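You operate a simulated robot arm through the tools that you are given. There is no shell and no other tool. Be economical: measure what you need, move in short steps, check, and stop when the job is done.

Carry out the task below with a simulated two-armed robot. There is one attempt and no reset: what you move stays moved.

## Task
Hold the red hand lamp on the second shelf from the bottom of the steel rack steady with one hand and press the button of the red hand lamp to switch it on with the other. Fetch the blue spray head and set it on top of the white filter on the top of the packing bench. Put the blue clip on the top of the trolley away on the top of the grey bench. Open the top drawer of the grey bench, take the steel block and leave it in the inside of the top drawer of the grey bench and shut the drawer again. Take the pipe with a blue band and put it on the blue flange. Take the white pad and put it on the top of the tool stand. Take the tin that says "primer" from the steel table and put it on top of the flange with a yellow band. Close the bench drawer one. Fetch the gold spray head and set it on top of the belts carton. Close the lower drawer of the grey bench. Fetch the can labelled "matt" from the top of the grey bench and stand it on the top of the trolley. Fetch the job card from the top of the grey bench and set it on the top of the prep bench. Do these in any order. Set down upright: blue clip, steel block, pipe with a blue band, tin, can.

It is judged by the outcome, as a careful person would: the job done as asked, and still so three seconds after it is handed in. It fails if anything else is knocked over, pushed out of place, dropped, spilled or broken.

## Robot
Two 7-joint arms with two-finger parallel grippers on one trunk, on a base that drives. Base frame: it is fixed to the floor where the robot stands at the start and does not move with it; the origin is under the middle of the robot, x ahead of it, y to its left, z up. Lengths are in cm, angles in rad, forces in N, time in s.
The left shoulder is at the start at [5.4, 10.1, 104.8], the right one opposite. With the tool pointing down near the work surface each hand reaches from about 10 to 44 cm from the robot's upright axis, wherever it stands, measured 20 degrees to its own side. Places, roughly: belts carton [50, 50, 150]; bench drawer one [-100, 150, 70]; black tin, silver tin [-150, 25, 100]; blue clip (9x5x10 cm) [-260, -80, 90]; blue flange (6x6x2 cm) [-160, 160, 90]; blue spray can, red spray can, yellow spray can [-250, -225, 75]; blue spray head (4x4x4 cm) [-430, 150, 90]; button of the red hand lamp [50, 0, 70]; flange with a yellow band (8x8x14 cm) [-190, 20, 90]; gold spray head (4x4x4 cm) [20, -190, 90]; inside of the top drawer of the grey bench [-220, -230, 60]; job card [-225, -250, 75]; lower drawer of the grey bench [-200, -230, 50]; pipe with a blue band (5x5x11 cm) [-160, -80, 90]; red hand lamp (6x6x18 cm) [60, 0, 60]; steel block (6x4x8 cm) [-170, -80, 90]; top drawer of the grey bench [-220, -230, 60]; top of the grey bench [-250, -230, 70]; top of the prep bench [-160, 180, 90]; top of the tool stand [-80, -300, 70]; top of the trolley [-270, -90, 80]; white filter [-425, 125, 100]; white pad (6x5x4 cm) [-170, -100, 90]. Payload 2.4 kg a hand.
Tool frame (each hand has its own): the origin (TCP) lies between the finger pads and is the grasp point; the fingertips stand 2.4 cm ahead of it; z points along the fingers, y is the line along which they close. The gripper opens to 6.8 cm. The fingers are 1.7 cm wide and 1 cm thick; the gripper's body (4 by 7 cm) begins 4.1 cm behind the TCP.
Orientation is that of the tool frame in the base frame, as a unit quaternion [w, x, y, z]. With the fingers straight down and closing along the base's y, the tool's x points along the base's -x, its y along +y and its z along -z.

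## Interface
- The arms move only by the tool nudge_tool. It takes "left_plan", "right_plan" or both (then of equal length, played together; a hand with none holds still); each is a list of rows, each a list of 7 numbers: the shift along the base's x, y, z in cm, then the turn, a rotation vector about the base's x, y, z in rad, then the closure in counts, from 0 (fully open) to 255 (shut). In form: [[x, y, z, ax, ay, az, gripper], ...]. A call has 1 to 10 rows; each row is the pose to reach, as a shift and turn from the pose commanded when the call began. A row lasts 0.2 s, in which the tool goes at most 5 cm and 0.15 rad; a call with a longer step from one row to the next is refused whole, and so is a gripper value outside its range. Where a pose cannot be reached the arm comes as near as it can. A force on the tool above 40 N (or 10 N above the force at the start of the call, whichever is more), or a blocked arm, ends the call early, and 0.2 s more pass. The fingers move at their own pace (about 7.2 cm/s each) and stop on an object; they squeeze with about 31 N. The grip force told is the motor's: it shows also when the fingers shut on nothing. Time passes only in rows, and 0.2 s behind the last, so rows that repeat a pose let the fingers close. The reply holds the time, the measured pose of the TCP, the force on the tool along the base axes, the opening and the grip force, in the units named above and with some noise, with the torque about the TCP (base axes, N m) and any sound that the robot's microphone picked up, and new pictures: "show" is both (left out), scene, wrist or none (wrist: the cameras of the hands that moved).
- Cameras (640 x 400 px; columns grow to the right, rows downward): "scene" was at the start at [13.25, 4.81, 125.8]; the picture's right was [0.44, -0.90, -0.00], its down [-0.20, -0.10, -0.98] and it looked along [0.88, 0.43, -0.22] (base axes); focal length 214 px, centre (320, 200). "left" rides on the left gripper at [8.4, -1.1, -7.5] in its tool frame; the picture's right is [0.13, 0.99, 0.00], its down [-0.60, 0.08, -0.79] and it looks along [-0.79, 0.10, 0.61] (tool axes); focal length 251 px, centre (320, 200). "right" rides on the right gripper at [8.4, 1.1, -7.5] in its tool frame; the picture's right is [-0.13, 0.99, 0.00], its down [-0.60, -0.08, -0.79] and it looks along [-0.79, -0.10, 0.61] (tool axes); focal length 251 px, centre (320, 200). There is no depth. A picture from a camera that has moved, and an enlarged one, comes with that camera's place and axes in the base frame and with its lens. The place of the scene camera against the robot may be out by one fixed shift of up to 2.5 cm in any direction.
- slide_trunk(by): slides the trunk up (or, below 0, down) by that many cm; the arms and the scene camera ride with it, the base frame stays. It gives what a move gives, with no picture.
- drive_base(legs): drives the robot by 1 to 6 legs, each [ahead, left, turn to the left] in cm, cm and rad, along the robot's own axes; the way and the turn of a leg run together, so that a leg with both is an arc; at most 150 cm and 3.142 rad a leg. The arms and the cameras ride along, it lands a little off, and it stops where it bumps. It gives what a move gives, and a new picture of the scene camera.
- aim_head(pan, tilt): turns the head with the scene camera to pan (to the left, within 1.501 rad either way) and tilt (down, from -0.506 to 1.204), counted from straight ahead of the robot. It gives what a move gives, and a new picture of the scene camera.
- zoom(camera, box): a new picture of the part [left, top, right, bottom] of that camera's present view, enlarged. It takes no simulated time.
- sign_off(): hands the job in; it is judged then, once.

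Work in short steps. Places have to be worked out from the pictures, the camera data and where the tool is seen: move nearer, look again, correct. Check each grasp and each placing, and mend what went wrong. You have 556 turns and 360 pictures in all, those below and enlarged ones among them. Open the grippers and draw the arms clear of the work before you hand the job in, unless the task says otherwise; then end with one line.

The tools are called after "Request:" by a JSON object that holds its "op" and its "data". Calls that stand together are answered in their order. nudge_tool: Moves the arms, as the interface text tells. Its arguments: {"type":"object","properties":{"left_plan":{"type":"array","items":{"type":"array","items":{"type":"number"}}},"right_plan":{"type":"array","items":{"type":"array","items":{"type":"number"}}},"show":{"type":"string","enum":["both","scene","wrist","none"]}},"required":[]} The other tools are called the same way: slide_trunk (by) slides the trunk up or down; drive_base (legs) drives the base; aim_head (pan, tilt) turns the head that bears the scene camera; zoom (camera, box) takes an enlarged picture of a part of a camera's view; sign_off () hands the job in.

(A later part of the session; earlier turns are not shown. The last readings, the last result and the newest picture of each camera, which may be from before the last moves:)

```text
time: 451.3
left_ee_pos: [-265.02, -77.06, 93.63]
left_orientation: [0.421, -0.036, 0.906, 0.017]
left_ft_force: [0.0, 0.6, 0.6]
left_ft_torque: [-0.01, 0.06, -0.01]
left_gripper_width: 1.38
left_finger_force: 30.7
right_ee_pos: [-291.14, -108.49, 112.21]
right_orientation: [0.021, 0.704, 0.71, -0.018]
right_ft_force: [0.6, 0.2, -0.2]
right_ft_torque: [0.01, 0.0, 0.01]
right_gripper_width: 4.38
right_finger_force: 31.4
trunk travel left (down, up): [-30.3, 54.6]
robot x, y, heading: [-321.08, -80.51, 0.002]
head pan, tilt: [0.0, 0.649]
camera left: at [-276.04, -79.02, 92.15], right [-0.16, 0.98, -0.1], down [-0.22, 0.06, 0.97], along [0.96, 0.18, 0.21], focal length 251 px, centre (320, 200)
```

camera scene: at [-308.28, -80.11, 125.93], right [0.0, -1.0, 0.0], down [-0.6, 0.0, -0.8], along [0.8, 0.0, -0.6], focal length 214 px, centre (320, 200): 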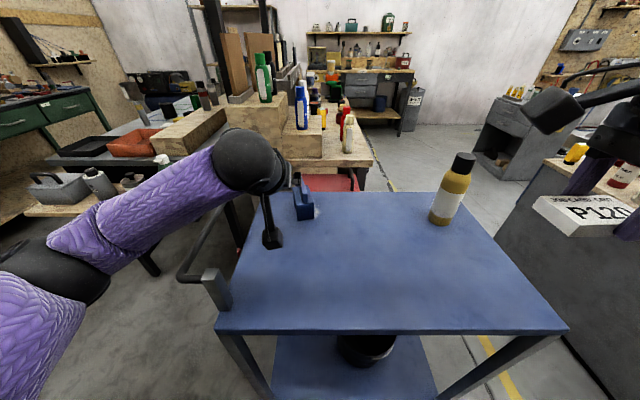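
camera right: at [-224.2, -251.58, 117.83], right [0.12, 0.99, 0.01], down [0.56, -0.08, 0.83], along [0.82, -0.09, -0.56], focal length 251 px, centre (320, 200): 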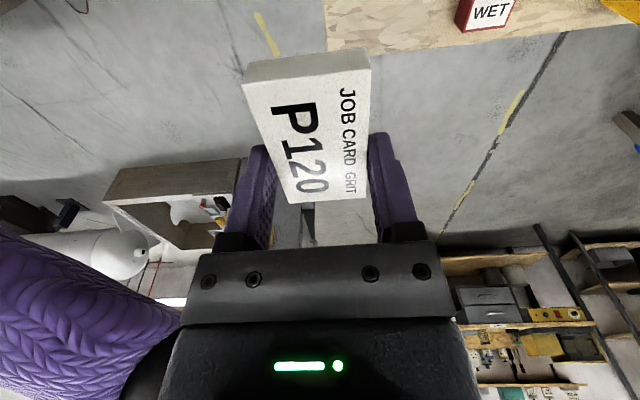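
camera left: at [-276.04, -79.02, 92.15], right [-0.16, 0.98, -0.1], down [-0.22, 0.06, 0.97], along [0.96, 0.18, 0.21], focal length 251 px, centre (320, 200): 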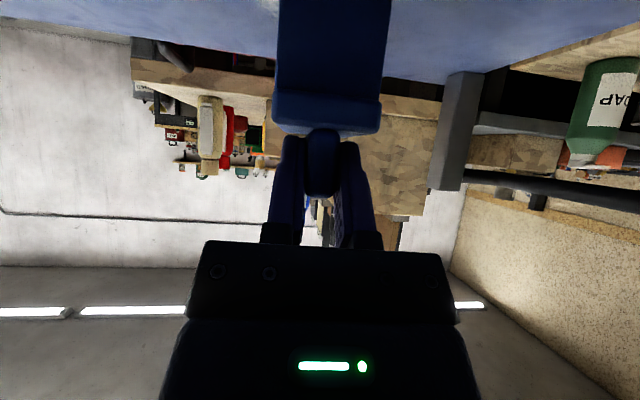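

Gripped (1.38 cm). Lift straight up and check.

Request:
{"op": "nudge_tool", "data": {"left_plan": [[0, 0, 0.5, 0, 0, 0, 255], [0, 0, 2, 0, 0, 0, 255], [0, 0, 5, 0, 0, 0, 255], [0, 0, 8, 0, 0, 0, 255], [-1, 0, 11, 0, 0, 0, 255], [-3, 0, 13, 0, 0, 0, 255], [-6, 0, 15, 0, 0, 0, 255], [-9, 0, 17, 0, 0, 0, 255]], "show": "both"}}

```text
time: 453.1
left_ee_pos: [-274.04, -76.89, 110.57]
left_orientation: [0.421, -0.036, 0.906, 0.018]
left_ft_force: [-0.5, -0.5, -1.7]
left_ft_torque: [-0.01, 0.06, -0.01]
left_gripper_width: 1.38
left_finger_force: 30.7
right_ee_pos: [-291.12, -108.42, 112.06]
right_orientation: [0.021, 0.704, 0.71, -0.018]
right_ft_force: [0.9, 0.7, -1.2]
right_ft_torque: [0.05, 0.03, 0.0]
right_gripper_width: 4.4
right_finger_force: 30.6
trunk travel left (down, up): [-30.3, 54.6]
robot x, y, heading: [-320.68, -81.18, -0.0]
head pan, tilt: [0.0, 0.649]
camera scene: at [-308.29, -80.02, 125.94], right [0.0, -1.0, 0.0], down [-0.6, 0.0, -0.8], along [0.8, 0.0, -0.6], focal length 214 px, centre (320, 200)
camera left: at [-285.01, -78.89, 108.96], right [-0.16, 0.98, -0.1], down [-0.22, 0.06, 0.97], along [0.96, 0.18, 0.21], focal length 251 px, centre (320, 200)
```

scene: 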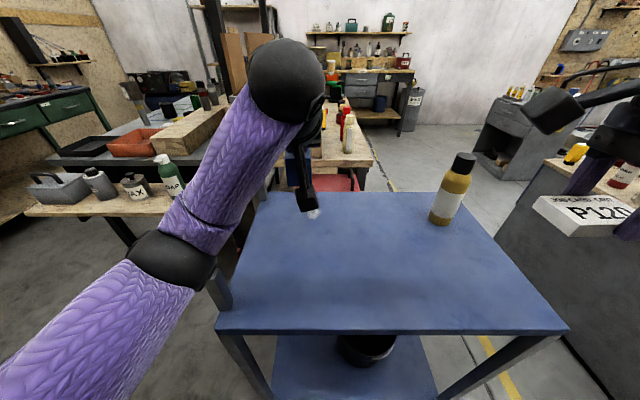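
left: 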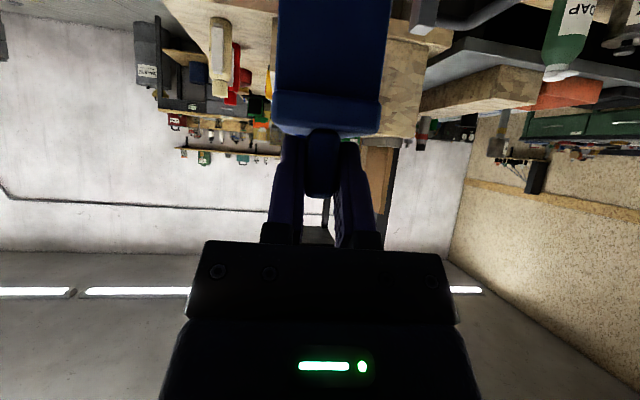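

Clip held level. Drive out of the corridor and round the grey bench to its south side.

Request:
{"op": "drive_base", "data": {"legs": [[-6, 0, 0], [0, -78, 0], [150, 0, 0], [11, 0, 0], [0, -140, 0]]}}

Request:
{"op": "drive_base", "data": {"legs": [[-67, 0, 0], [0, 0, 1.57]]}}

Request:
{"op": "aim_head", "data": {"pan": 0.0, "tilt": 0.75}}

```text
time: 472.0
left_ee_pos: [-121.61, -291.75, 110.43]
left_orientation: [0.422, -0.029, 0.906, 0.014]
left_ft_force: [0.3, -0.4, -1.6]
left_ft_torque: [0.0, 0.04, -0.02]
left_gripper_width: 1.34
left_finger_force: 30.6
right_ee_pos: [-139.1, -323.02, 112.06]
right_orientation: [0.021, 0.709, 0.705, -0.018]
right_ft_force: [0.0, 0.5, -0.9]
right_ft_torque: [-0.03, 0.01, 0.01]
right_gripper_width: 4.39
right_finger_force: 31.0
trunk travel left (down, up): [-30.3, 54.6]
robot x, y, heading: [-168.73, -294.85, -0.012]
head pan, tilt: [0.0, 0.649]
camera scene: at [-155.96, -294.44, 125.93], right [-0.01, -1.0, 0.0], down [-0.6, 0.01, -0.8], along [0.8, -0.01, -0.6], focal length 214 px, centre (320, 200)
```

scene: 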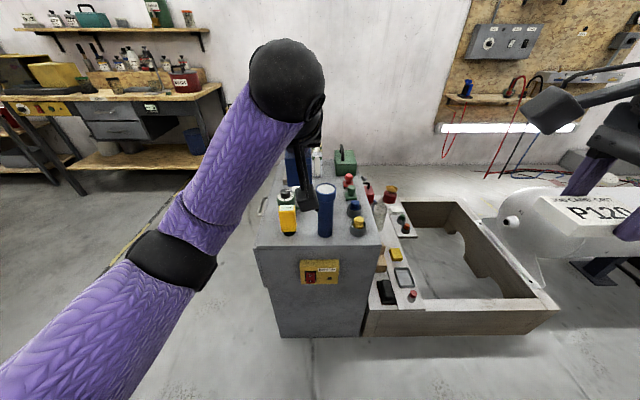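

```text
time: 479.4
left_ee_pos: [-238.38, -247.25, 110.55]
left_orientation: [-0.29, 0.656, -0.627, -0.304]
left_ft_force: [0.2, 0.1, -1.1]
left_ft_torque: [-0.03, -0.02, -0.01]
left_gripper_width: 1.37
left_finger_force: 30.8
right_ee_pos: [-207.48, -265.46, 112.13]
right_orientation: [0.028, 0.01, 1.0, 0.003]
right_ft_force: [0.3, 0.7, -1.7]
right_ft_torque: [0.02, 0.0, 0.0]
right_gripper_width: 4.36
right_finger_force: 30.8
trunk travel left (down, up): [-30.3, 54.6]
robot x, y, heading: [-236.29, -294.49, 1.545]
head pan, tilt: [0.0, 0.649]
camera scene: at [-236.41, -280.18, 125.93], right [1.0, -0.03, 0.0], down [-0.02, -0.6, -0.8], along [0.02, 0.8, -0.6], focal length 214 px, centre (320, 200)
```

scene: 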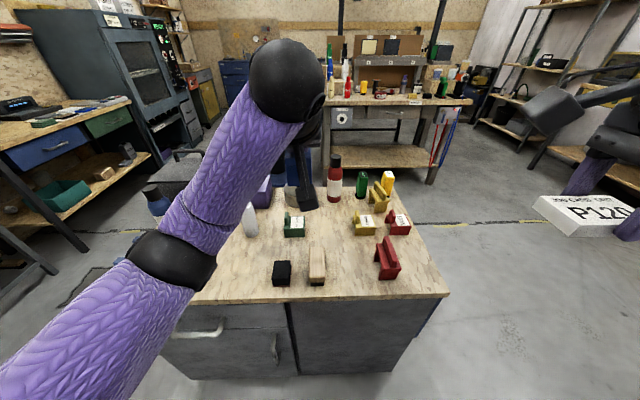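

```text
time: 480.1
left_ee_pos: [-238.34, -247.21, 110.38]
left_orientation: [-0.292, 0.655, -0.627, -0.305]
left_ft_force: [-0.2, -0.2, -0.6]
left_ft_torque: [-0.05, 0.0, 0.03]
left_gripper_width: 1.36
left_finger_force: 31.0
right_ee_pos: [-207.5, -265.38, 112.13]
right_orientation: [0.027, 0.012, 1.0, 0.001]
right_ft_force: [0.2, -0.2, -1.1]
right_ft_torque: [-0.06, -0.01, -0.03]
right_gripper_width: 4.38
right_finger_force: 31.3
trunk travel left (down, up): [-30.3, 54.6]
robot x, y, heading: [-236.23, -294.28, 1.537]
head pan, tilt: [0.0, 0.75]
camera scene: at [-236.42, -280.58, 125.08], right [1.0, -0.03, 0.0], down [-0.02, -0.68, -0.73], along [0.02, 0.73, -0.68], focal length 214 px, centre (320, 200)
```

scene: 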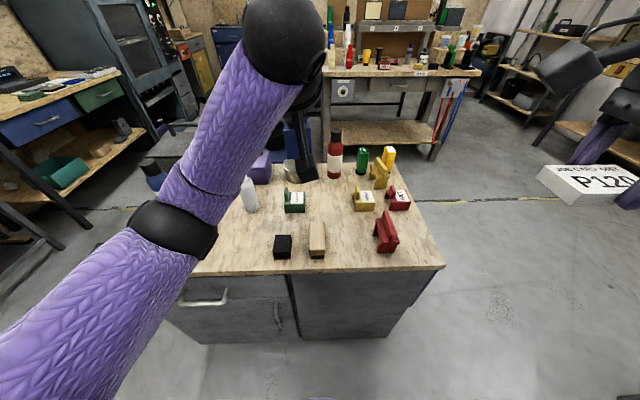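

Spot for the clip: where the job card lay, around (-225.5, -241). Shift the robot right and check from above.

Request:
{"op": "drive_base", "data": {"legs": [[0, 0, 0.03], [3, -12.5, 0]]}}

Request:
{"op": "nudge_tool", "data": {"left_plan": [[0, 0, -4, 0, 0, 0, 255], [0, 0, -8, 0, 0, 0, 255], [0, 0, -12, 0, 0, 0, 255], [0, 0, -16, 0, 0, 0, 255]], "show": "both"}}

```text
time: 481.8
left_ee_pos: [-227.43, -244.24, 110.42]
left_orientation: [-0.287, 0.664, -0.617, -0.31]
left_ft_force: [0.7, 0.6, -1.6]
left_ft_torque: [-0.05, 0.0, -0.02]
left_gripper_width: 1.34
left_finger_force: 30.9
right_ee_pos: [-195.78, -261.62, 112.11]
right_orientation: [0.028, -0.003, 1.0, 0.002]
right_ft_force: [0.5, -0.5, -0.4]
right_ft_torque: [0.01, 0.01, 0.01]
right_gripper_width: 4.37
right_finger_force: 31.3
trunk travel left (down, up): [-30.3, 54.6]
robot x, y, heading: [-223.64, -291.92, 1.569]
head pan, tilt: [0.0, 0.75]
camera scene: at [-224.48, -277.57, 125.07], right [1.0, 0.0, 0.0], down [0.0, -0.68, -0.73], along [0.0, 0.73, -0.68], focal length 214 px, centre (320, 200)
```

scene: 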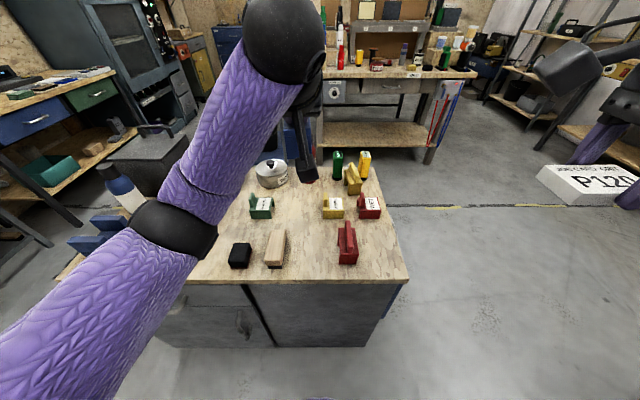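

```text
time: 482.8
left_ee_pos: [-227.5, -244.23, 94.51]
left_orientation: [-0.287, 0.664, -0.617, -0.31]
left_ft_force: [0.3, -0.8, -1.8]
left_ft_torque: [-0.06, 0.01, 0.01]
left_gripper_width: 1.35
left_finger_force: 31.0
right_ee_pos: [-196.05, -261.52, 112.14]
right_orientation: [0.028, -0.003, 1.0, 0.002]
right_ft_force: [0.1, 0.5, -0.4]
right_ft_torque: [0.0, -0.02, 0.01]
right_gripper_width: 4.38
right_finger_force: 31.3
trunk travel left (down, up): [-30.3, 54.6]
robot x, y, heading: [-223.9, -291.79, 1.567]
head pan, tilt: [0.0, 0.75]
camera scene: at [-224.53, -277.58, 125.07], right [1.0, 0.0, 0.0], down [0.0, -0.68, -0.73], along [0.0, 0.73, -0.68], focal length 214 px, centre (320, 200)
camera left: at [-225.56, -255.38, 92.91], right [-0.98, -0.16, -0.1], down [-0.06, -0.22, 0.97], along [-0.18, 0.96, 0.21], focal length 251 px, centre (320, 200)
```

scene: 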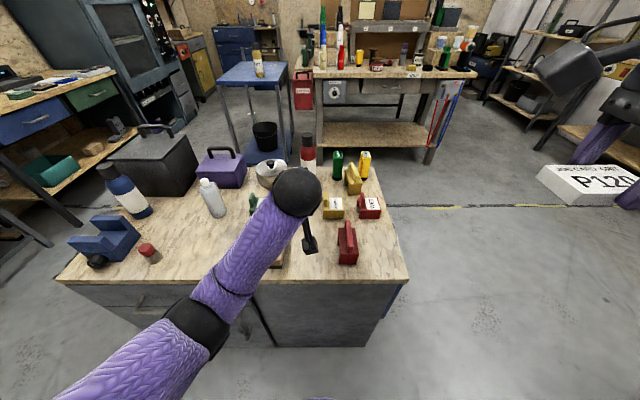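
left: 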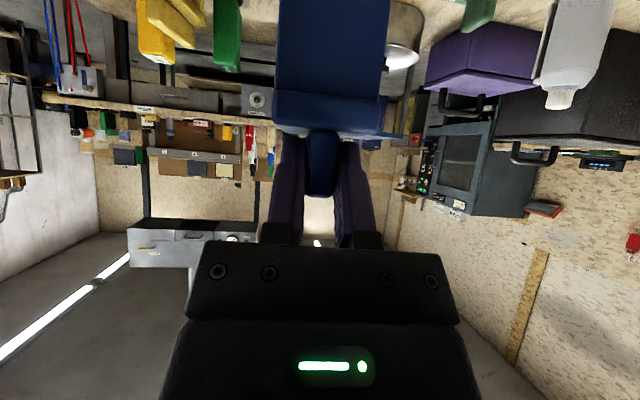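

Free gap x -234…-219.6; I'm centred near -227. Lower until the legs touch.

Request:
{"op": "nudge_tool", "data": {"left_plan": [[0.4, 0, -4, 0, 0, 0, 255], [0.7, 0, -8, 0, 0, 0, 255], [0.7, 0, -11, 0, 0, 0, 255], [0.7, 0, -12.2, 0, 0, 0, 255], [0.7, 0, -13, 0, 0, 0, 255], [0.7, 0, -13.6, 0, 0, 0, 255]], "show": "scene"}}

```text
time: 484.2
left_ee_pos: [-227.01, -244.34, 80.96]
left_orientation: [-0.287, 0.664, -0.617, -0.309]
left_ft_force: [-0.4, -0.3, -1.1]
left_ft_torque: [-0.07, -0.02, -0.02]
left_gripper_width: 1.36
left_finger_force: 30.8
right_ee_pos: [-196.04, -261.64, 112.16]
right_orientation: [0.028, -0.003, 1.0, 0.002]
right_ft_force: [0.9, 0.5, -0.2]
right_ft_torque: [-0.03, 0.01, 0.0]
right_gripper_width: 4.38
right_finger_force: 30.9
trunk travel left (down, up): [-30.3, 54.6]
robot x, y, heading: [-224.27, -291.35, 1.564]
head pan, tilt: [0.0, 0.75]
camera scene: at [-224.53, -277.59, 125.07], right [1.0, 0.0, 0.0], down [0.0, -0.68, -0.73], along [0.0, 0.73, -0.68], focal length 214 px, centre (320, 200)
```

scene: 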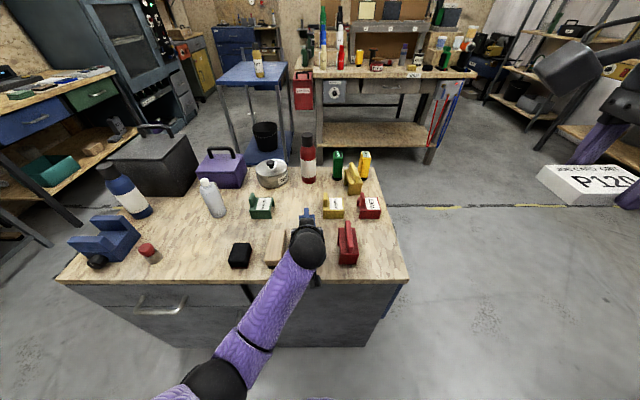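

Request:
{"op": "nudge_tool", "data": {"left_plan": [[0, 0, -0.4, 0, 0, 0, 255], [0, 0, -0.8, 0, 0, 0, 255], [0, 0, -1.2, 0, 0, 0, 255], [0, 0, -1.6, 0, 0, 0, 255], [0, 0, -2, 0, 0, 0, 255]], "show": "wrist"}}

```text
time: 484.9
left_ee_pos: [-226.77, -244.09, 80.68]
left_orientation: [-0.295, 0.661, -0.613, -0.316]
left_ft_force: [0.5, 2.3, 16.1]
left_ft_torque: [0.29, 0.09, -0.04]
left_gripper_width: 1.39
left_finger_force: 31.1
right_ee_pos: [-195.91, -261.68, 112.08]
right_orientation: [0.028, -0.004, 1.0, 0.003]
right_ft_force: [-0.3, 0.1, 0.1]
right_ft_torque: [0.04, -0.02, 0.02]
right_gripper_width: 4.38
right_finger_force: 31.0
trunk travel left (down, up): [-30.3, 54.6]
robot x, y, heading: [-223.54, -291.19, 1.569]
head pan, tilt: [0.0, 0.75]
stopped in row 3 (left hand): the force on the tool passed its limit at 45 N (the readings are from after the stop); the commanded pose is now the measured one
camera left: at [-224.67, -255.18, 78.78], right [-0.98, -0.15, -0.1], down [-0.06, -0.24, 0.97], along [-0.17, 0.96, 0.23], focal length 251 px, centre (320, 200)
```

left: 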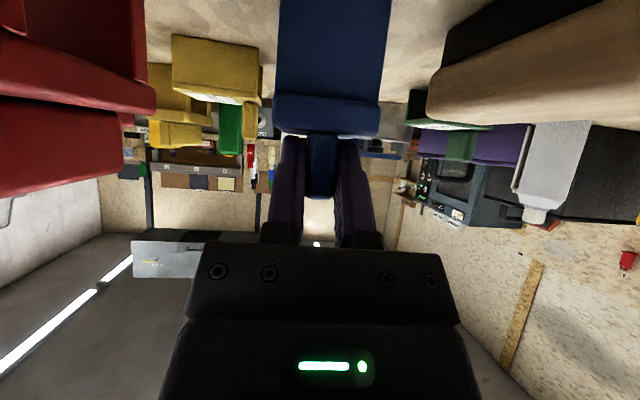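

Touchdown. Release and retreat up and back.

Request:
{"op": "nudge_tool", "data": {"left_plan": [[0, 0, 0.2, 0, 0, 0, 255], [0, 0, 0.2, 0, 0, 0, 200], [0, 0, 0.2, 0, 0, 0, 140], [0, 0, 0.2, 0, 0, 0, 80], [0, -0.8, 1, 0, 0, 0, 80], [0, -2.5, 3, 0, 0, 0, 80], [0, -4.5, 6, 0, 0, 0, 80], [0, -6, 10, 0, 0, 0, 80], [-2, -6, 14, 0, 0, 0, 0]], "show": "both"}}

Request:
{"op": "zoom", "data": {"camera": "scene", "box": [220, 170, 400, 290]}}

```text
time: 486.9
left_ee_pos: [-229.18, -250.26, 93.88]
left_orientation: [-0.283, 0.661, -0.616, -0.323]
left_ft_force: [-0.2, -0.1, 0.4]
left_ft_torque: [-0.02, 0.0, 0.01]
left_gripper_width: 6.81
left_finger_force: 0.0
right_ee_pos: [-196.05, -261.7, 112.16]
right_orientation: [0.028, -0.004, 1.0, 0.002]
right_ft_force: [0.5, -0.7, -0.5]
right_ft_torque: [0.04, -0.02, 0.01]
right_gripper_width: 4.39
right_finger_force: 30.9
trunk travel left (down, up): [-30.3, 54.6]
robot x, y, heading: [-223.59, -291.5, 1.566]
head pan, tilt: [0.0, 0.75]
camera scene: at [-224.52, -277.61, 125.08], right [1.0, 0.0, 0.0], down [0.0, -0.68, -0.73], along [0.0, 0.73, -0.68], focal length 214 px, centre (320, 200)
camera left: at [-227.19, -261.28, 92.07], right [-0.98, -0.16, -0.08], down [-0.04, -0.24, 0.97], along [-0.18, 0.96, 0.23], focal length 251 px, centre (320, 200)
```

scene: 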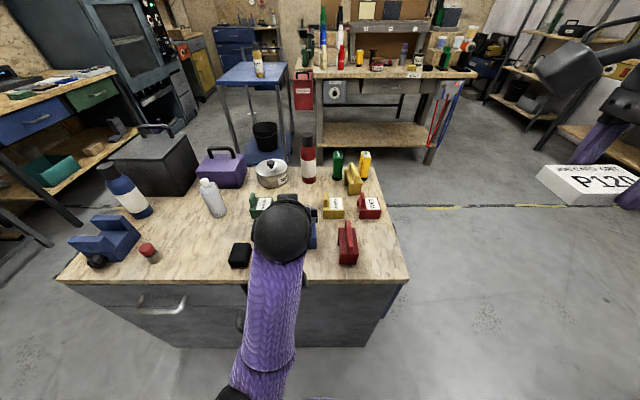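
left: 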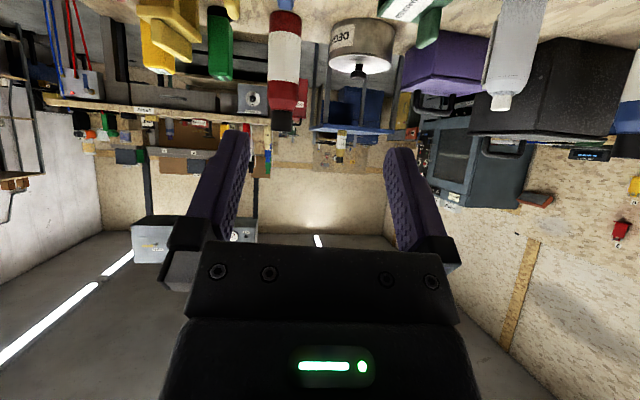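

```text
3.33 times, centred on (310, 230) of scene
camera zoom: at [-224.52, -277.61, 125.08], right [1.0, 0.0, 0.0], down [0.0, -0.68, -0.73], along [0.0, 0.73, -0.68], focal length 715 px, centre (353, 100)
```

zoom: 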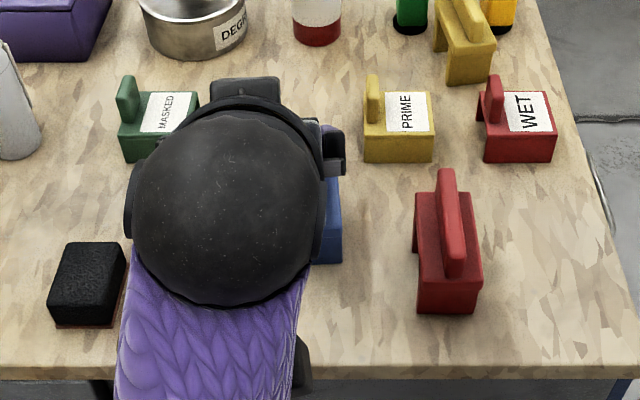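

Back away, restore the left hand, and verify the clip.

Request:
{"op": "drive_base", "data": {"legs": [[-14, 0, 0]]}}

Request:
{"op": "nudge_tool", "data": {"left_plan": [[-2, -0.5, 2.5, -0.12, 0, -0.01, 0], [-4, -1, 5, -0.24, 0, -0.02, 0], [-6, -1.5, 7.5, -0.36, 0, -0.03, 0], [-8, -2, 10, -0.48, 0, -0.04, 0], [-10, -2.5, 12, -0.6, 0, -0.05, 0], [-12, -3, 14, -0.73, 0, -0.06, 0], [-14, -3, 16, -0.87, 0, -0.07, 0], [-14, -3, 16, -0.87, 0, -0.07, 0]], "show": "scene"}}

Request:
{"op": "zoom", "data": {"camera": "scene", "box": [220, 140, 400, 260]}}

```text
time: 488.2
left_ee_pos: [-229.03, -264.13, 93.94]
left_orientation: [-0.288, 0.66, -0.616, -0.321]
left_ft_force: [-0.1, -0.1, 0.1]
left_ft_torque: [0.02, -0.03, 0.05]
left_gripper_width: 6.79
left_finger_force: 0.0
right_ee_pos: [-195.96, -275.64, 112.04]
right_orientation: [0.028, 0.0, 1.0, 0.002]
right_ft_force: [0.6, 0.7, -0.4]
right_ft_torque: [0.02, 0.03, -0.01]
right_gripper_width: 4.38
right_finger_force: 30.3
trunk travel left (down, up): [-30.3, 54.6]
robot x, y, heading: [-223.67, -305.38, 1.566]
head pan, tilt: [0.0, 0.75]
camera scene: at [-224.53, -291.56, 125.08], right [1.0, -0.01, 0.0], down [0.0, -0.68, -0.73], along [0.0, 0.73, -0.68], focal length 214 px, centre (320, 200)
```

scene: 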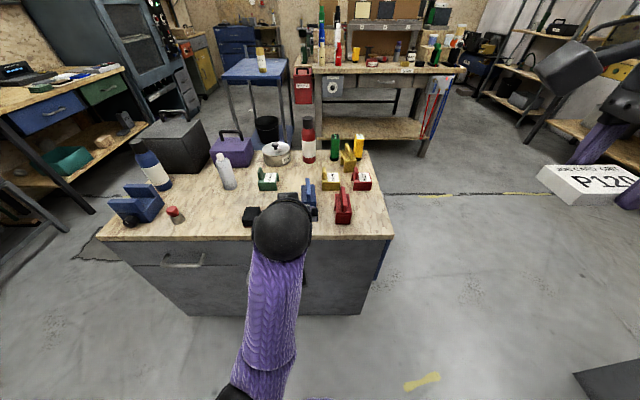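

```text
time: 488.9
left_ee_pos: [-232.62, -264.0, 98.16]
left_orientation: [-0.228, 0.682, -0.646, -0.256]
left_ft_force: [-2.9, 6.0, -0.9]
left_ft_torque: [0.15, 0.01, -0.34]
left_gripper_width: 6.8
left_finger_force: 0.1
left hand out of reach, approached as far as the arm can: row 2, 3
right_ee_pos: [-195.92, -275.69, 112.21]
right_orientation: [0.028, -0.001, 1.0, 0.003]
right_ft_force: [0.1, 1.6, -0.4]
right_ft_torque: [-0.02, 0.02, 0.0]
right_gripper_width: 4.4
right_finger_force: 31.2
trunk travel left (down, up): [-30.3, 54.6]
robot x, y, heading: [-223.42, -305.1, 1.559]
head pan, tilt: [0.0, 0.75]
stopped in row 3 (left hand): the force on the tool passed its limit at 94 N (the readings are from after the stop); the commanded pose is now the measured one
camera scene: at [-224.53, -291.53, 125.07], right [1.0, -0.01, 0.0], down [0.0, -0.68, -0.73], along [0.0, 0.73, -0.68], focal length 214 px, centre (320, 200)
```

scene: 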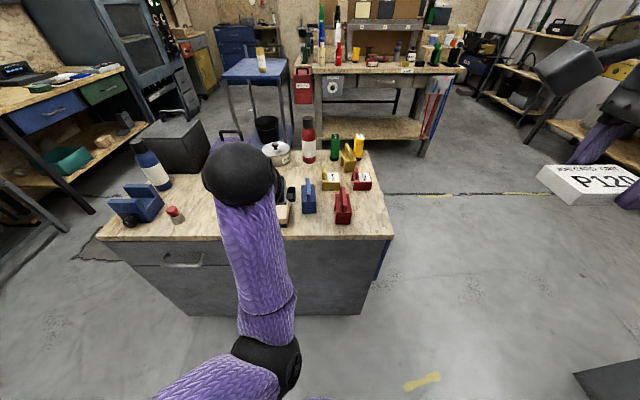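

```text
3.33 times, centred on (310, 200) of scene
camera zoom: at [-224.53, -291.53, 125.07], right [1.0, -0.01, 0.0], down [0.0, -0.68, -0.73], along [0.0, 0.73, -0.68], focal length 715 px, centre (353, 200)
```

zoom: 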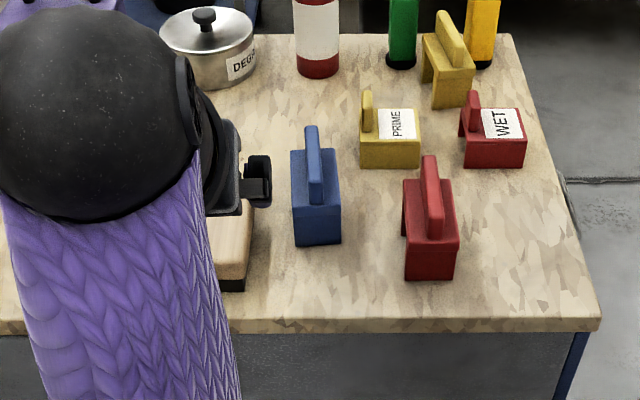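

Blue clip stands upright on the grey bench. Untangle the left elbow: yaw the hand right while extending a little.

Request:
{"op": "nudge_tool", "data": {"left_plan": [[0.5, 1, 1, 0, 0, -0.12, 0], [1, 2, 2, 0, 0, -0.24, 0], [1.5, 3, 3, 0, 0, -0.36, 0], [2, 4, 4, 0, 0, -0.48, 0], [2.5, 5, 5, 0, 0, -0.6, 0], [3, 6, 6, 0, 0, -0.72, 0], [3.5, 6, 7, 0, 0, -0.84, 0], [4, 6, 8, 0, 0, -0.96, 0], [4, 4, 9, 0, 0, -1.05, 0], [4, 2, 10, 0, 0, -1.1, 0]], "show": "scene"}}

```text
time: 489.2
left_ee_pos: [-232.47, -263.53, 98.61]
left_orientation: [-0.236, 0.668, -0.659, -0.252]
left_ft_force: [-1.5, 7.2, -0.9]
left_ft_torque: [0.13, 0.01, -0.13]
left_gripper_width: 6.81
left_finger_force: 0.2
right_ee_pos: [-195.88, -275.59, 112.16]
right_orientation: [0.028, -0.001, 1.0, 0.002]
right_ft_force: [-0.5, -0.6, -0.6]
right_ft_torque: [0.01, 0.0, 0.0]
right_gripper_width: 4.38
right_finger_force: 31.1
trunk travel left (down, up): [-30.3, 54.6]
robot x, y, heading: [-223.96, -305.3, 1.566]
head pan, tilt: [0.0, 0.75]
stopped in row 1 (left hand): the force on the tool passed its limit at 54 N (the readings are from after the stop); the commanded pose is now the measured one
camera scene: at [-224.53, -291.53, 125.08], right [1.0, -0.01, 0.0], down [0.0, -0.68, -0.73], along [0.0, 0.73, -0.68], focal length 214 px, centre (320, 200)
```

scene: 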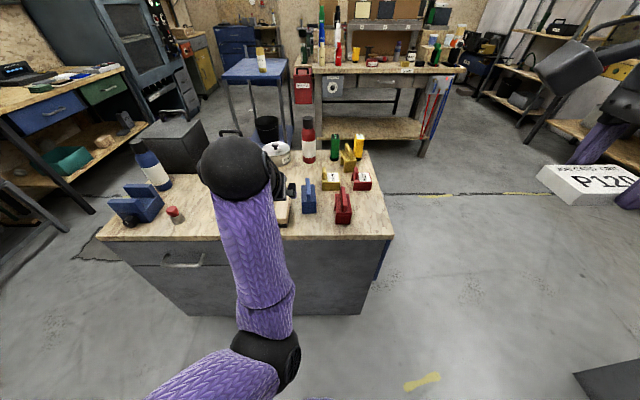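

Request:
{"op": "nudge_tool", "data": {"left_plan": [[0, 2, 0, 0.1, 0, 0, 0], [0, 5, 0, 0.2, 0, 0, 0], [0, 8, 1, 0.3, 0, 0, 0], [0, 11, 2, 0.4, 0, 0, 0], [0, 14, 4, 0.5, 0, 0, 0], [0, 17, 6, 0.6, 0, 0, 0]], "show": "none"}}

Request:
{"op": "nudge_tool", "data": {"left_plan": [[0.5, 0, 0.5, 0, 0, -0.12, 0], [1, 0, 1, 0, 0, -0.24, 0], [1.5, 0, 1.5, 0, 0, -0.36, 0], [2, 0, 2, 0, 0, -0.48, 0], [2.5, 0, 2.5, 0, 0, -0.6, 0], [3, -1, 3, 0, 0, -0.72, 0], [3, -2, 4, 0, 0, -0.84, 0], [3, -4, 5, 0, 0, -0.96, 0], [3, -6, 5, 0, 0, -1.05, 0], [3, -8, 5, 0, 0, -1.1, 0]], "show": "scene"}}

```text
time: 490.6
left_ee_pos: [-232.42, -246.33, 104.33]
left_orientation: [-0.423, 0.568, -0.555, -0.436]
left_ft_force: [0.0, -1.4, -0.6]
left_ft_torque: [0.02, -0.05, 0.01]
left_gripper_width: 6.81
left_finger_force: 0.1
right_ee_pos: [-195.79, -275.65, 112.14]
right_orientation: [0.028, -0.002, 1.0, 0.002]
right_ft_force: [-1.3, 0.4, -0.9]
right_ft_torque: [-0.01, 0.0, 0.02]
right_gripper_width: 4.37
right_finger_force: 30.7
trunk travel left (down, up): [-30.3, 54.6]
robot x, y, heading: [-223.73, -305.64, 1.566]
head pan, tilt: [0.0, 0.75]
```

```text
time: 492.8
left_ee_pos: [-229.37, -254.45, 109.7]
left_orientation: [0.589, -0.193, 0.77, 0.15]
left_ft_force: [-0.2, -0.1, 0.1]
left_ft_torque: [-0.03, 0.04, -0.03]
left_gripper_width: 6.77
left_finger_force: 0.0
right_ee_pos: [-195.96, -275.75, 112.05]
right_orientation: [0.028, -0.001, 1.0, 0.003]
right_ft_force: [-0.4, 0.1, -0.7]
right_ft_torque: [0.02, -0.01, -0.01]
right_gripper_width: 4.39
right_finger_force: 31.5
trunk travel left (down, up): [-30.3, 54.6]
robot x, y, heading: [-223.94, -305.4, 1.564]
head pan, tilt: [0.0, 0.75]
camera scene: at [-224.54, -291.52, 125.07], right [1.0, -0.01, 0.0], down [0.0, -0.68, -0.73], along [0.0, 0.73, -0.68], focal length 214 px, centre (320, 200)
```

scene: 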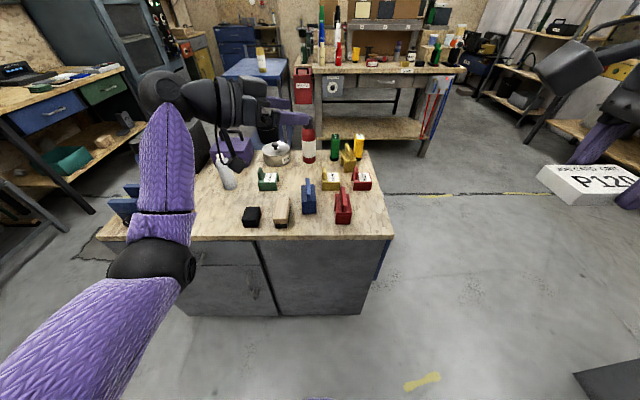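

Elbow is outward again. Bring the hand back and down to the nominal pose.

Request:
{"op": "nudge_tool", "data": {"left_plan": [[-1.6, -1.8, 0.2, -0.106, 0.063, 0.083, 0], [-3.2, -3.6, 0.4, -0.213, 0.127, 0.166, 0], [-4.8, -5.4, 0.6, -0.319, 0.19, 0.249, 0], [-6.4, -7.2, 0.8, -0.426, 0.253, 0.333, 0], [-8, -9, 1, -0.532, 0.316, 0.416, 0], [-9.6, -10.8, 1.2, -0.639, 0.38, 0.499, 0], [-11.2, -12.6, 1.4, -0.745, 0.443, 0.582, 0], [-12.8, -14.4, 1.6, -0.852, 0.506, 0.665, 0], [-14.4, -16.2, 1.8, -0.958, 0.57, 0.748, 0], [-16, -18, 2, -1.06, 0.63, 0.828, 0]], "show": "scene"}}

```text
time: 495.0
left_ee_pos: [-245.44, -272.59, 111.5]
left_orientation: [0.062, -0.675, 0.735, 0.015]
left_ft_force: [-0.2, -0.1, 0.9]
left_ft_torque: [0.01, 0.02, 0.0]
left_gripper_width: 6.82
left_finger_force: 0.0
right_ee_pos: [-196.02, -275.59, 112.26]
right_orientation: [0.028, -0.002, 1.0, 0.002]
right_ft_force: [0.1, -0.1, 0.0]
right_ft_torque: [0.03, -0.02, -0.02]
right_gripper_width: 4.36
right_finger_force: 30.9
trunk travel left (down, up): [-30.3, 54.6]
robot x, y, heading: [-224.09, -305.06, 1.565]
head pan, tilt: [0.0, 0.75]
camera scene: at [-224.55, -291.54, 125.08], right [1.0, -0.01, 0.0], down [0.0, -0.68, -0.73], along [0.0, 0.73, -0.68], focal length 214 px, centre (320, 200)
```

scene: 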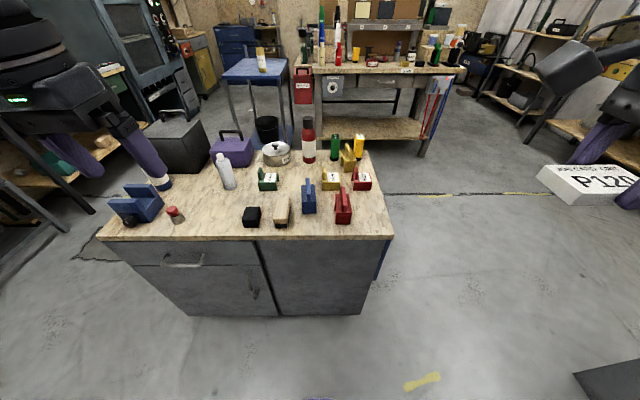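

All nominal. Next the pipe: tuck the card hand a bit, and drive to in front of the SPRAY bench.

Request:
{"op": "nudge_tool", "data": {"right_plan": [[-2, 0, 2, 0, 0, 0, 255], [-4, -1, 4, 0, 0, 0, 255], [-6, -1, 6, 0, 0, 0, 255]], "left_plan": [[0, 0, 0, -0.04, 0.02, 0.03, 0], [0, 0, 0, -0.08, 0.05, 0.06, 0], [0, 0, 0, -0.11, 0.066, 0.087, 0]], "show": "none"}}

Request:
{"op": "drive_base", "data": {"legs": [[0, -77, 0], [145, 0, 0], [6, 0, 0]]}}

Request:
{"op": "aim_head", "data": {"pan": 0.1, "tilt": 0.6}}

```text
time: 495.8
left_ee_pos: [-245.42, -272.45, 111.4]
left_orientation: [0.001, 0.708, -0.707, -0.001]
left_ft_force: [-0.6, -0.4, 0.0]
left_ft_torque: [0.01, -0.03, -0.03]
left_gripper_width: 6.81
left_finger_force: 0.0
right_ee_pos: [-202.12, -276.56, 118.37]
right_orientation: [0.028, -0.001, 1.0, 0.004]
right_ft_force: [0.2, 0.1, -0.3]
right_ft_torque: [0.03, -0.01, 0.0]
right_gripper_width: 4.38
right_finger_force: 30.8
trunk travel left (down, up): [-30.3, 54.6]
robot x, y, heading: [-223.62, -305.39, 1.563]
head pan, tilt: [0.0, 0.75]
```

```text
time: 507.3
left_ee_pos: [-163.41, -124.33, 111.37]
left_orientation: [0.0, -0.701, 0.713, 0.0]
left_ft_force: [0.3, 0.8, 0.2]
left_ft_torque: [-0.01, 0.02, 0.03]
left_gripper_width: 6.79
left_finger_force: 0.0
right_ee_pos: [-120.0, -129.16, 118.4]
right_orientation: [0.028, 0.008, 1.0, 0.002]
right_ft_force: [-0.8, -0.6, -0.9]
right_ft_torque: [0.01, -0.02, -0.01]
right_gripper_width: 4.38
right_finger_force: 30.6
trunk travel left (down, up): [-30.3, 54.6]
robot x, y, heading: [-142.17, -157.73, 1.551]
head pan, tilt: [0.0, 0.75]
camera scene: at [-142.76, -143.81, 125.07], right [1.0, -0.02, 0.0], down [-0.02, -0.68, -0.73], along [0.02, 0.73, -0.68], focal length 214 px, centre (320, 200)
```

scene: 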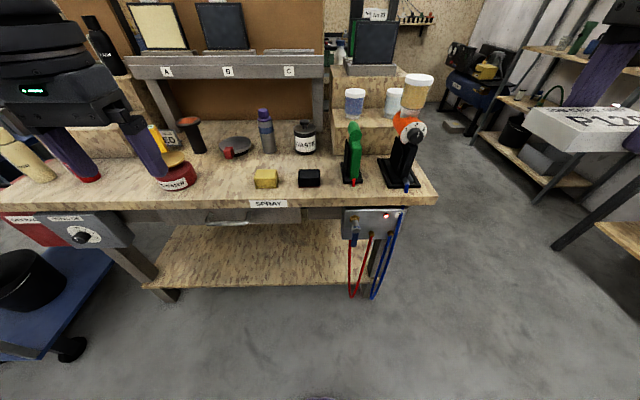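

```text
time: 508.0
left_ee_pos: [-163.32, -124.32, 111.49]
left_orientation: [0.0, -0.701, 0.713, 0.001]
left_ft_force: [-0.7, -0.8, 0.4]
left_ft_torque: [0.03, 0.01, 0.03]
left_gripper_width: 6.79
left_finger_force: 0.1
right_ee_pos: [-119.97, -129.18, 118.31]
right_orientation: [0.028, 0.007, 1.0, 0.002]
right_ft_force: [0.3, 0.0, -1.1]
right_ft_torque: [-0.02, -0.01, 0.01]
right_gripper_width: 4.38
right_finger_force: 31.1
trunk travel left (down, up): [-30.3, 54.6]
robot x, y, heading: [-142.18, -157.54, 1.55]
head pan, tilt: [0.099, 0.6]
camera scene: at [-143.63, -143.34, 126.36], right [1.0, 0.08, 0.0], down [0.04, -0.56, -0.82], along [-0.06, 0.82, -0.57], focal length 214 px, centre (320, 200)
```

scene: 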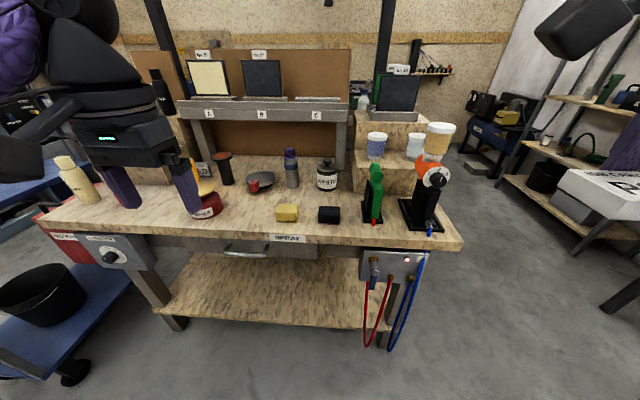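

Set the left hand to the pose that worked for the can (pitch 0.7, yaw -0.4), then drive in.

Request:
{"op": "nudge_tool", "data": {"left_plan": [[1, 0.8, -0.3, 0.122, -0.026, -0.051, 0], [2, 1.7, -0.6, 0.245, -0.052, -0.102, 0], [3.5, 2.6, -1, 0.367, -0.078, -0.153, 0], [4.6, 3.4, -1.5, 0.49, -0.103, -0.205, 0], [5.7, 4.3, -2, 0.612, -0.129, -0.256, 0], [6.9, 5.1, -2.5, 0.735, -0.155, -0.307, 0], [8, 6, -3, 0.857, -0.181, -0.358, 0]], "show": "none"}}

Request:
{"op": "drive_base", "data": {"legs": [[0, 0, 0.02], [25, 5, 0]]}}

Request:
{"op": "nudge_tool", "data": {"left_plan": [[0, 0, -3, 0, 0, 0, 0], [0, 0, -6, 0, 0, 0, 0]], "show": "both"}}

```text
time: 509.6
left_ee_pos: [-155.32, -118.3, 108.34]
left_orientation: [0.352, -0.5, 0.755, 0.234]
left_ft_force: [-0.8, 0.0, 0.3]
left_ft_torque: [0.0, -0.01, -0.02]
left_gripper_width: 6.79
left_finger_force: 0.0
right_ee_pos: [-119.95, -129.23, 118.34]
right_orientation: [0.027, 0.008, 1.0, 0.002]
right_ft_force: [-0.2, 0.0, -0.3]
right_ft_torque: [0.01, 0.01, 0.01]
right_gripper_width: 4.39
right_finger_force: 31.2
trunk travel left (down, up): [-30.3, 54.6]
robot x, y, heading: [-142.17, -157.47, 1.548]
head pan, tilt: [0.099, 0.6]
```

```text
time: 511.7
left_ee_pos: [-161.3, -93.91, 108.25]
left_orientation: [0.348, -0.511, 0.749, 0.238]
left_ft_force: [0.2, -0.1, 0.4]
left_ft_torque: [0.03, 0.02, 0.01]
left_gripper_width: 6.82
left_finger_force: 0.2
right_ee_pos: [-125.67, -104.08, 118.41]
right_orientation: [0.028, -0.004, 1.0, 0.002]
right_ft_force: [-0.2, 0.5, -0.6]
right_ft_torque: [-0.03, 0.04, 0.01]
right_gripper_width: 4.39
right_finger_force: 31.2
trunk travel left (down, up): [-30.3, 54.6]
robot x, y, heading: [-147.63, -133.31, 1.574]
head pan, tilt: [0.099, 0.6]
camera scene: at [-149.05, -118.64, 126.36], right [0.99, 0.1, 0.0], down [0.06, -0.56, -0.82], along [-0.08, 0.82, -0.57], focal length 214 px, centre (320, 200)
```

scene: 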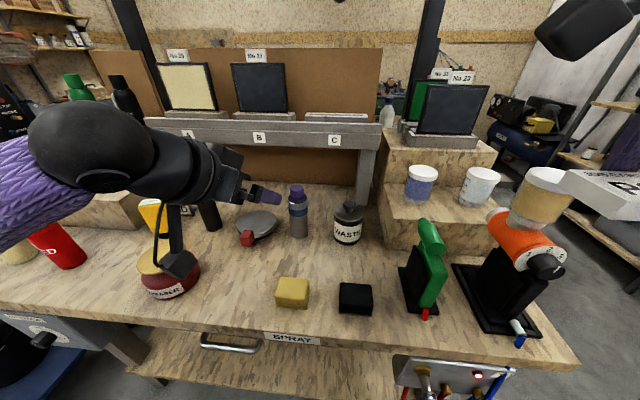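

```text
time: 512.3
left_ee_pos: [-161.67, -93.82, 102.55]
left_orientation: [0.348, -0.511, 0.749, 0.238]
left_ft_force: [-0.1, 0.5, -1.0]
left_ft_torque: [0.05, 0.0, 0.01]
left_gripper_width: 6.8
left_finger_force: 0.1
right_ee_pos: [-125.86, -103.96, 118.47]
right_orientation: [0.029, -0.005, 1.0, 0.002]
right_ft_force: [0.0, 0.7, 0.3]
right_ft_torque: [-0.01, 0.03, 0.01]
right_gripper_width: 4.36
right_finger_force: 30.6
trunk travel left (down, up): [-30.3, 54.6]
robot x, y, heading: [-147.43, -133.19, 1.573]
head pan, tilt: [0.099, 0.6]
camera scene: at [-149.05, -118.67, 126.36], right [0.99, 0.1, 0.0], down [0.06, -0.56, -0.82], along [-0.08, 0.82, -0.57], focal length 214 px, centre (320, 200)
camera left: at [-164.59, -104.66, 100.95], right [-0.95, 0.28, -0.1], down [-0.15, -0.17, 0.97], along [0.26, 0.94, 0.21], focal length 251 px, centre (320, 200)
```

scene: 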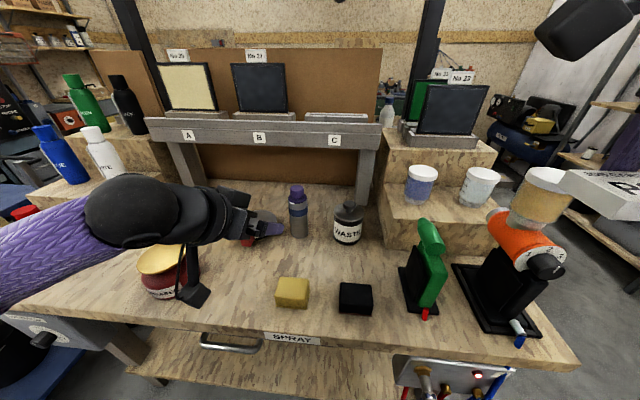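
left: 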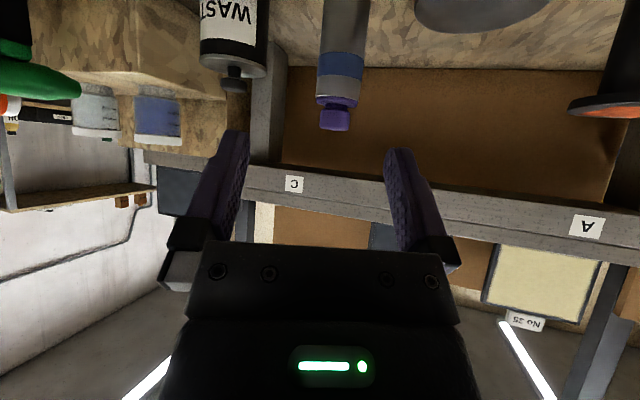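

Pipe axis ≈ (-158.3, -79.3). Move to a stand-off 7 cm short and re-check.

Request:
{"op": "nudge_tool", "data": {"left_plan": [[0.2, 2.2, -1.8, 0, 0, 0, 0], [0.5, 4.4, -3.5, 0, 0, 0, 0], [0.8, 6.6, -5.3, 0, 0, 0, 0], [1.1, 8.8, -7, 0, 0, 0, 0], [1.1, 8.8, -7, 0, 0, 0, 0]], "show": "wrist"}}

```text
time: 513.5
left_ee_pos: [-160.23, -84.89, 95.47]
left_orientation: [0.348, -0.511, 0.749, 0.238]
left_ft_force: [0.0, 1.1, -0.1]
left_ft_torque: [-0.02, -0.01, -0.03]
left_gripper_width: 6.83
left_finger_force: 0.1
right_ee_pos: [-125.77, -104.01, 118.42]
right_orientation: [0.027, -0.005, 1.0, 0.002]
right_ft_force: [0.0, -0.2, -0.9]
right_ft_torque: [-0.04, 0.0, 0.0]
right_gripper_width: 4.37
right_finger_force: 30.5
trunk travel left (down, up): [-30.3, 54.6]
robot x, y, heading: [-147.14, -133.07, 1.575]
head pan, tilt: [0.099, 0.6]
camera left: at [-163.19, -95.69, 93.94], right [-0.95, 0.29, -0.1], down [-0.15, -0.17, 0.97], along [0.26, 0.94, 0.21], focal length 251 px, centre (320, 200)
```

left: 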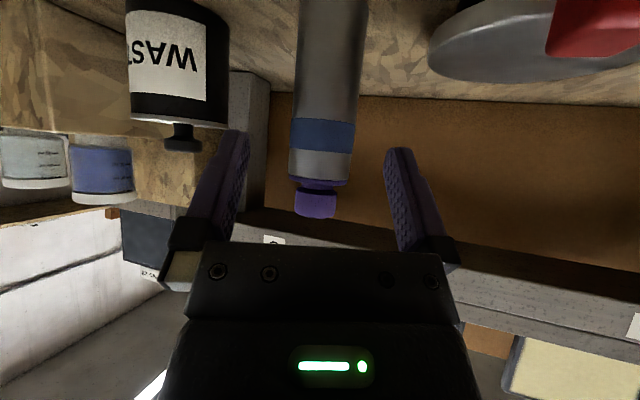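

Axis confirmed (-158.3, -79.2), diameter ≈4.2. Advance and close on the body.

Request:
{"op": "nudge_tool", "data": {"left_plan": [[0.5, 1.6, -1.5, 0, 0, 0, 0], [1.1, 3.3, -3, 0, 0, 0, 0], [1.6, 4.9, -4.4, 0, 0, 0, 0], [1.6, 4.9, -4.4, 0, 0, 0, 50], [1.6, 4.9, -4.4, 0, 0, 0, 100], [1.6, 4.9, -4.4, 0, 0, 0, 180], [1.6, 4.9, -4.4, 0, 0, 0, 255], [1.6, 4.9, -4.4, 0, 0, 0, 255]], "show": "both"}}

```text
time: 515.3
left_ee_pos: [-158.63, -80.23, 90.85]
left_orientation: [0.348, -0.511, 0.749, 0.238]
left_ft_force: [-0.1, -0.8, 0.8]
left_ft_torque: [-0.03, 0.02, -0.03]
left_gripper_width: 4.2
left_finger_force: 31.2
right_ee_pos: [-125.75, -104.04, 118.29]
right_orientation: [0.028, -0.004, 1.0, 0.003]
right_ft_force: [-0.5, 0.6, -0.8]
right_ft_torque: [-0.05, -0.02, 0.0]
right_gripper_width: 4.42
right_finger_force: 31.0
trunk travel left (down, up): [-30.3, 54.6]
robot x, y, heading: [-147.29, -132.46, 1.574]
head pan, tilt: [0.099, 0.6]
camera scene: at [-149.04, -118.67, 126.36], right [0.99, 0.1, 0.0], down [0.06, -0.56, -0.82], along [-0.08, 0.82, -0.57], focal length 214 px, centre (320, 200)
camera left: at [-161.6, -90.99, 89.41], right [-0.95, 0.29, -0.1], down [-0.15, -0.17, 0.97], along [0.26, 0.94, 0.21], focal length 251 px, centre (320, 200)
```

scene: 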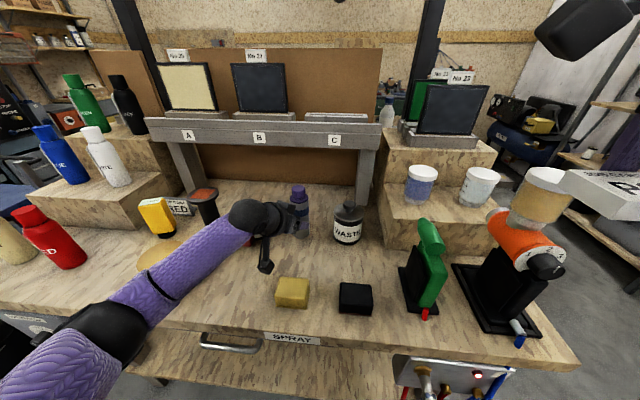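
left: 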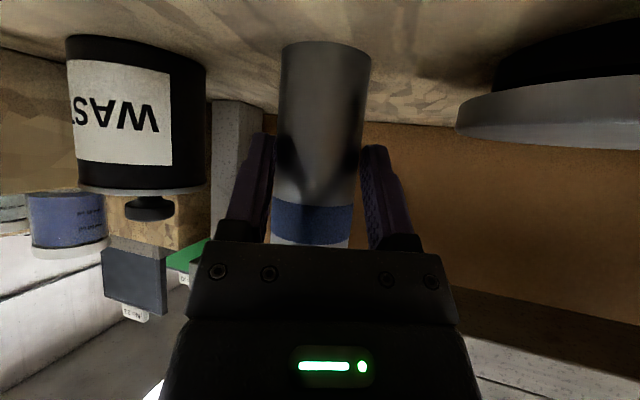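

Gripped (4.2). Lift gently straight up.

Request:
{"op": "nudge_tool", "data": {"left_plan": [[0, 0, 0.5, 0, 0, 0, 255], [0, 0, 1.5, 0, 0, 0, 255], [0, 0, 3.5, 0, 0, 0, 255], [0, 0, 6, 0, 0, 0, 255], [0, 0, 9, 0, 0, 0, 255], [0, 0, 12, 0, 0, 0, 255], [-0.5, -1.5, 14, 0, 0, 0, 255], [-1, -3.5, 15, 0, 0, 0, 255], [-1.5, -6, 16, 0, 0, 0, 255], [-2, -8.5, 16, 0, 0, 0, 255]], "show": "scene"}}

Request:
{"op": "zoom", "data": {"camera": "scene", "box": [220, 120, 380, 260]}}

```text
time: 517.5
left_ee_pos: [-160.59, -89.03, 107.15]
left_orientation: [0.348, -0.511, 0.749, 0.238]
left_ft_force: [-0.3, -0.1, -2.7]
left_ft_torque: [-0.07, -0.01, -0.02]
left_gripper_width: 4.1
left_finger_force: 30.7
right_ee_pos: [-125.86, -103.95, 118.25]
right_orientation: [0.028, -0.005, 1.0, 0.003]
right_ft_force: [-0.5, 0.1, -0.2]
right_ft_torque: [0.02, 0.01, -0.01]
right_gripper_width: 4.42
right_finger_force: 30.6
trunk travel left (down, up): [-30.3, 54.6]
robot x, y, heading: [-147.4, -133.24, 1.574]
head pan, tilt: [0.099, 0.6]
camera scene: at [-149.06, -118.66, 126.36], right [0.99, 0.1, 0.0], down [0.06, -0.56, -0.82], along [-0.08, 0.82, -0.57], focal length 214 px, centre (320, 200)
```

scene: 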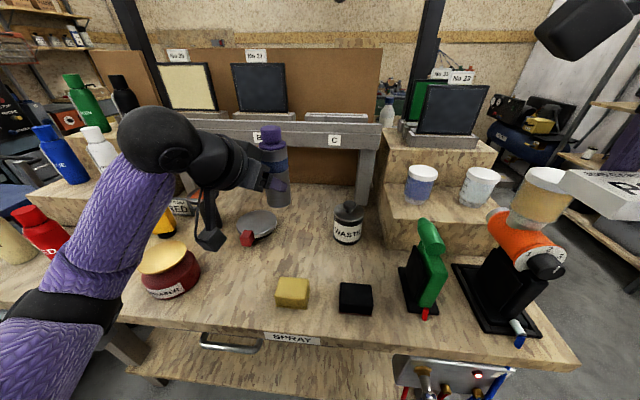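

```text
2.86 times, centred on (300, 190) of scene
camera zoom: at [-149.06, -118.66, 126.36], right [0.99, 0.1, 0.0], down [0.06, -0.56, -0.82], along [-0.08, 0.82, -0.57], focal length 613 px, centre (377, 229)
```

zoom: 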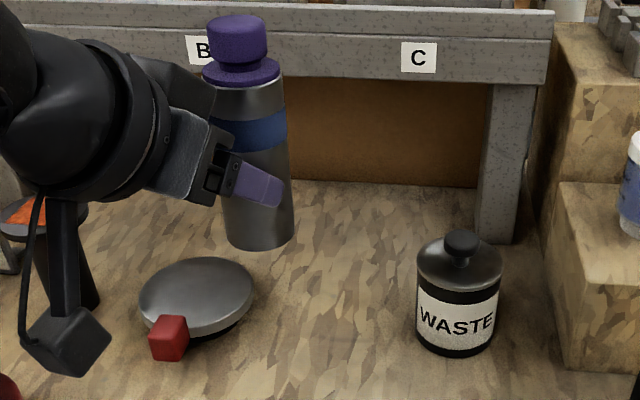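

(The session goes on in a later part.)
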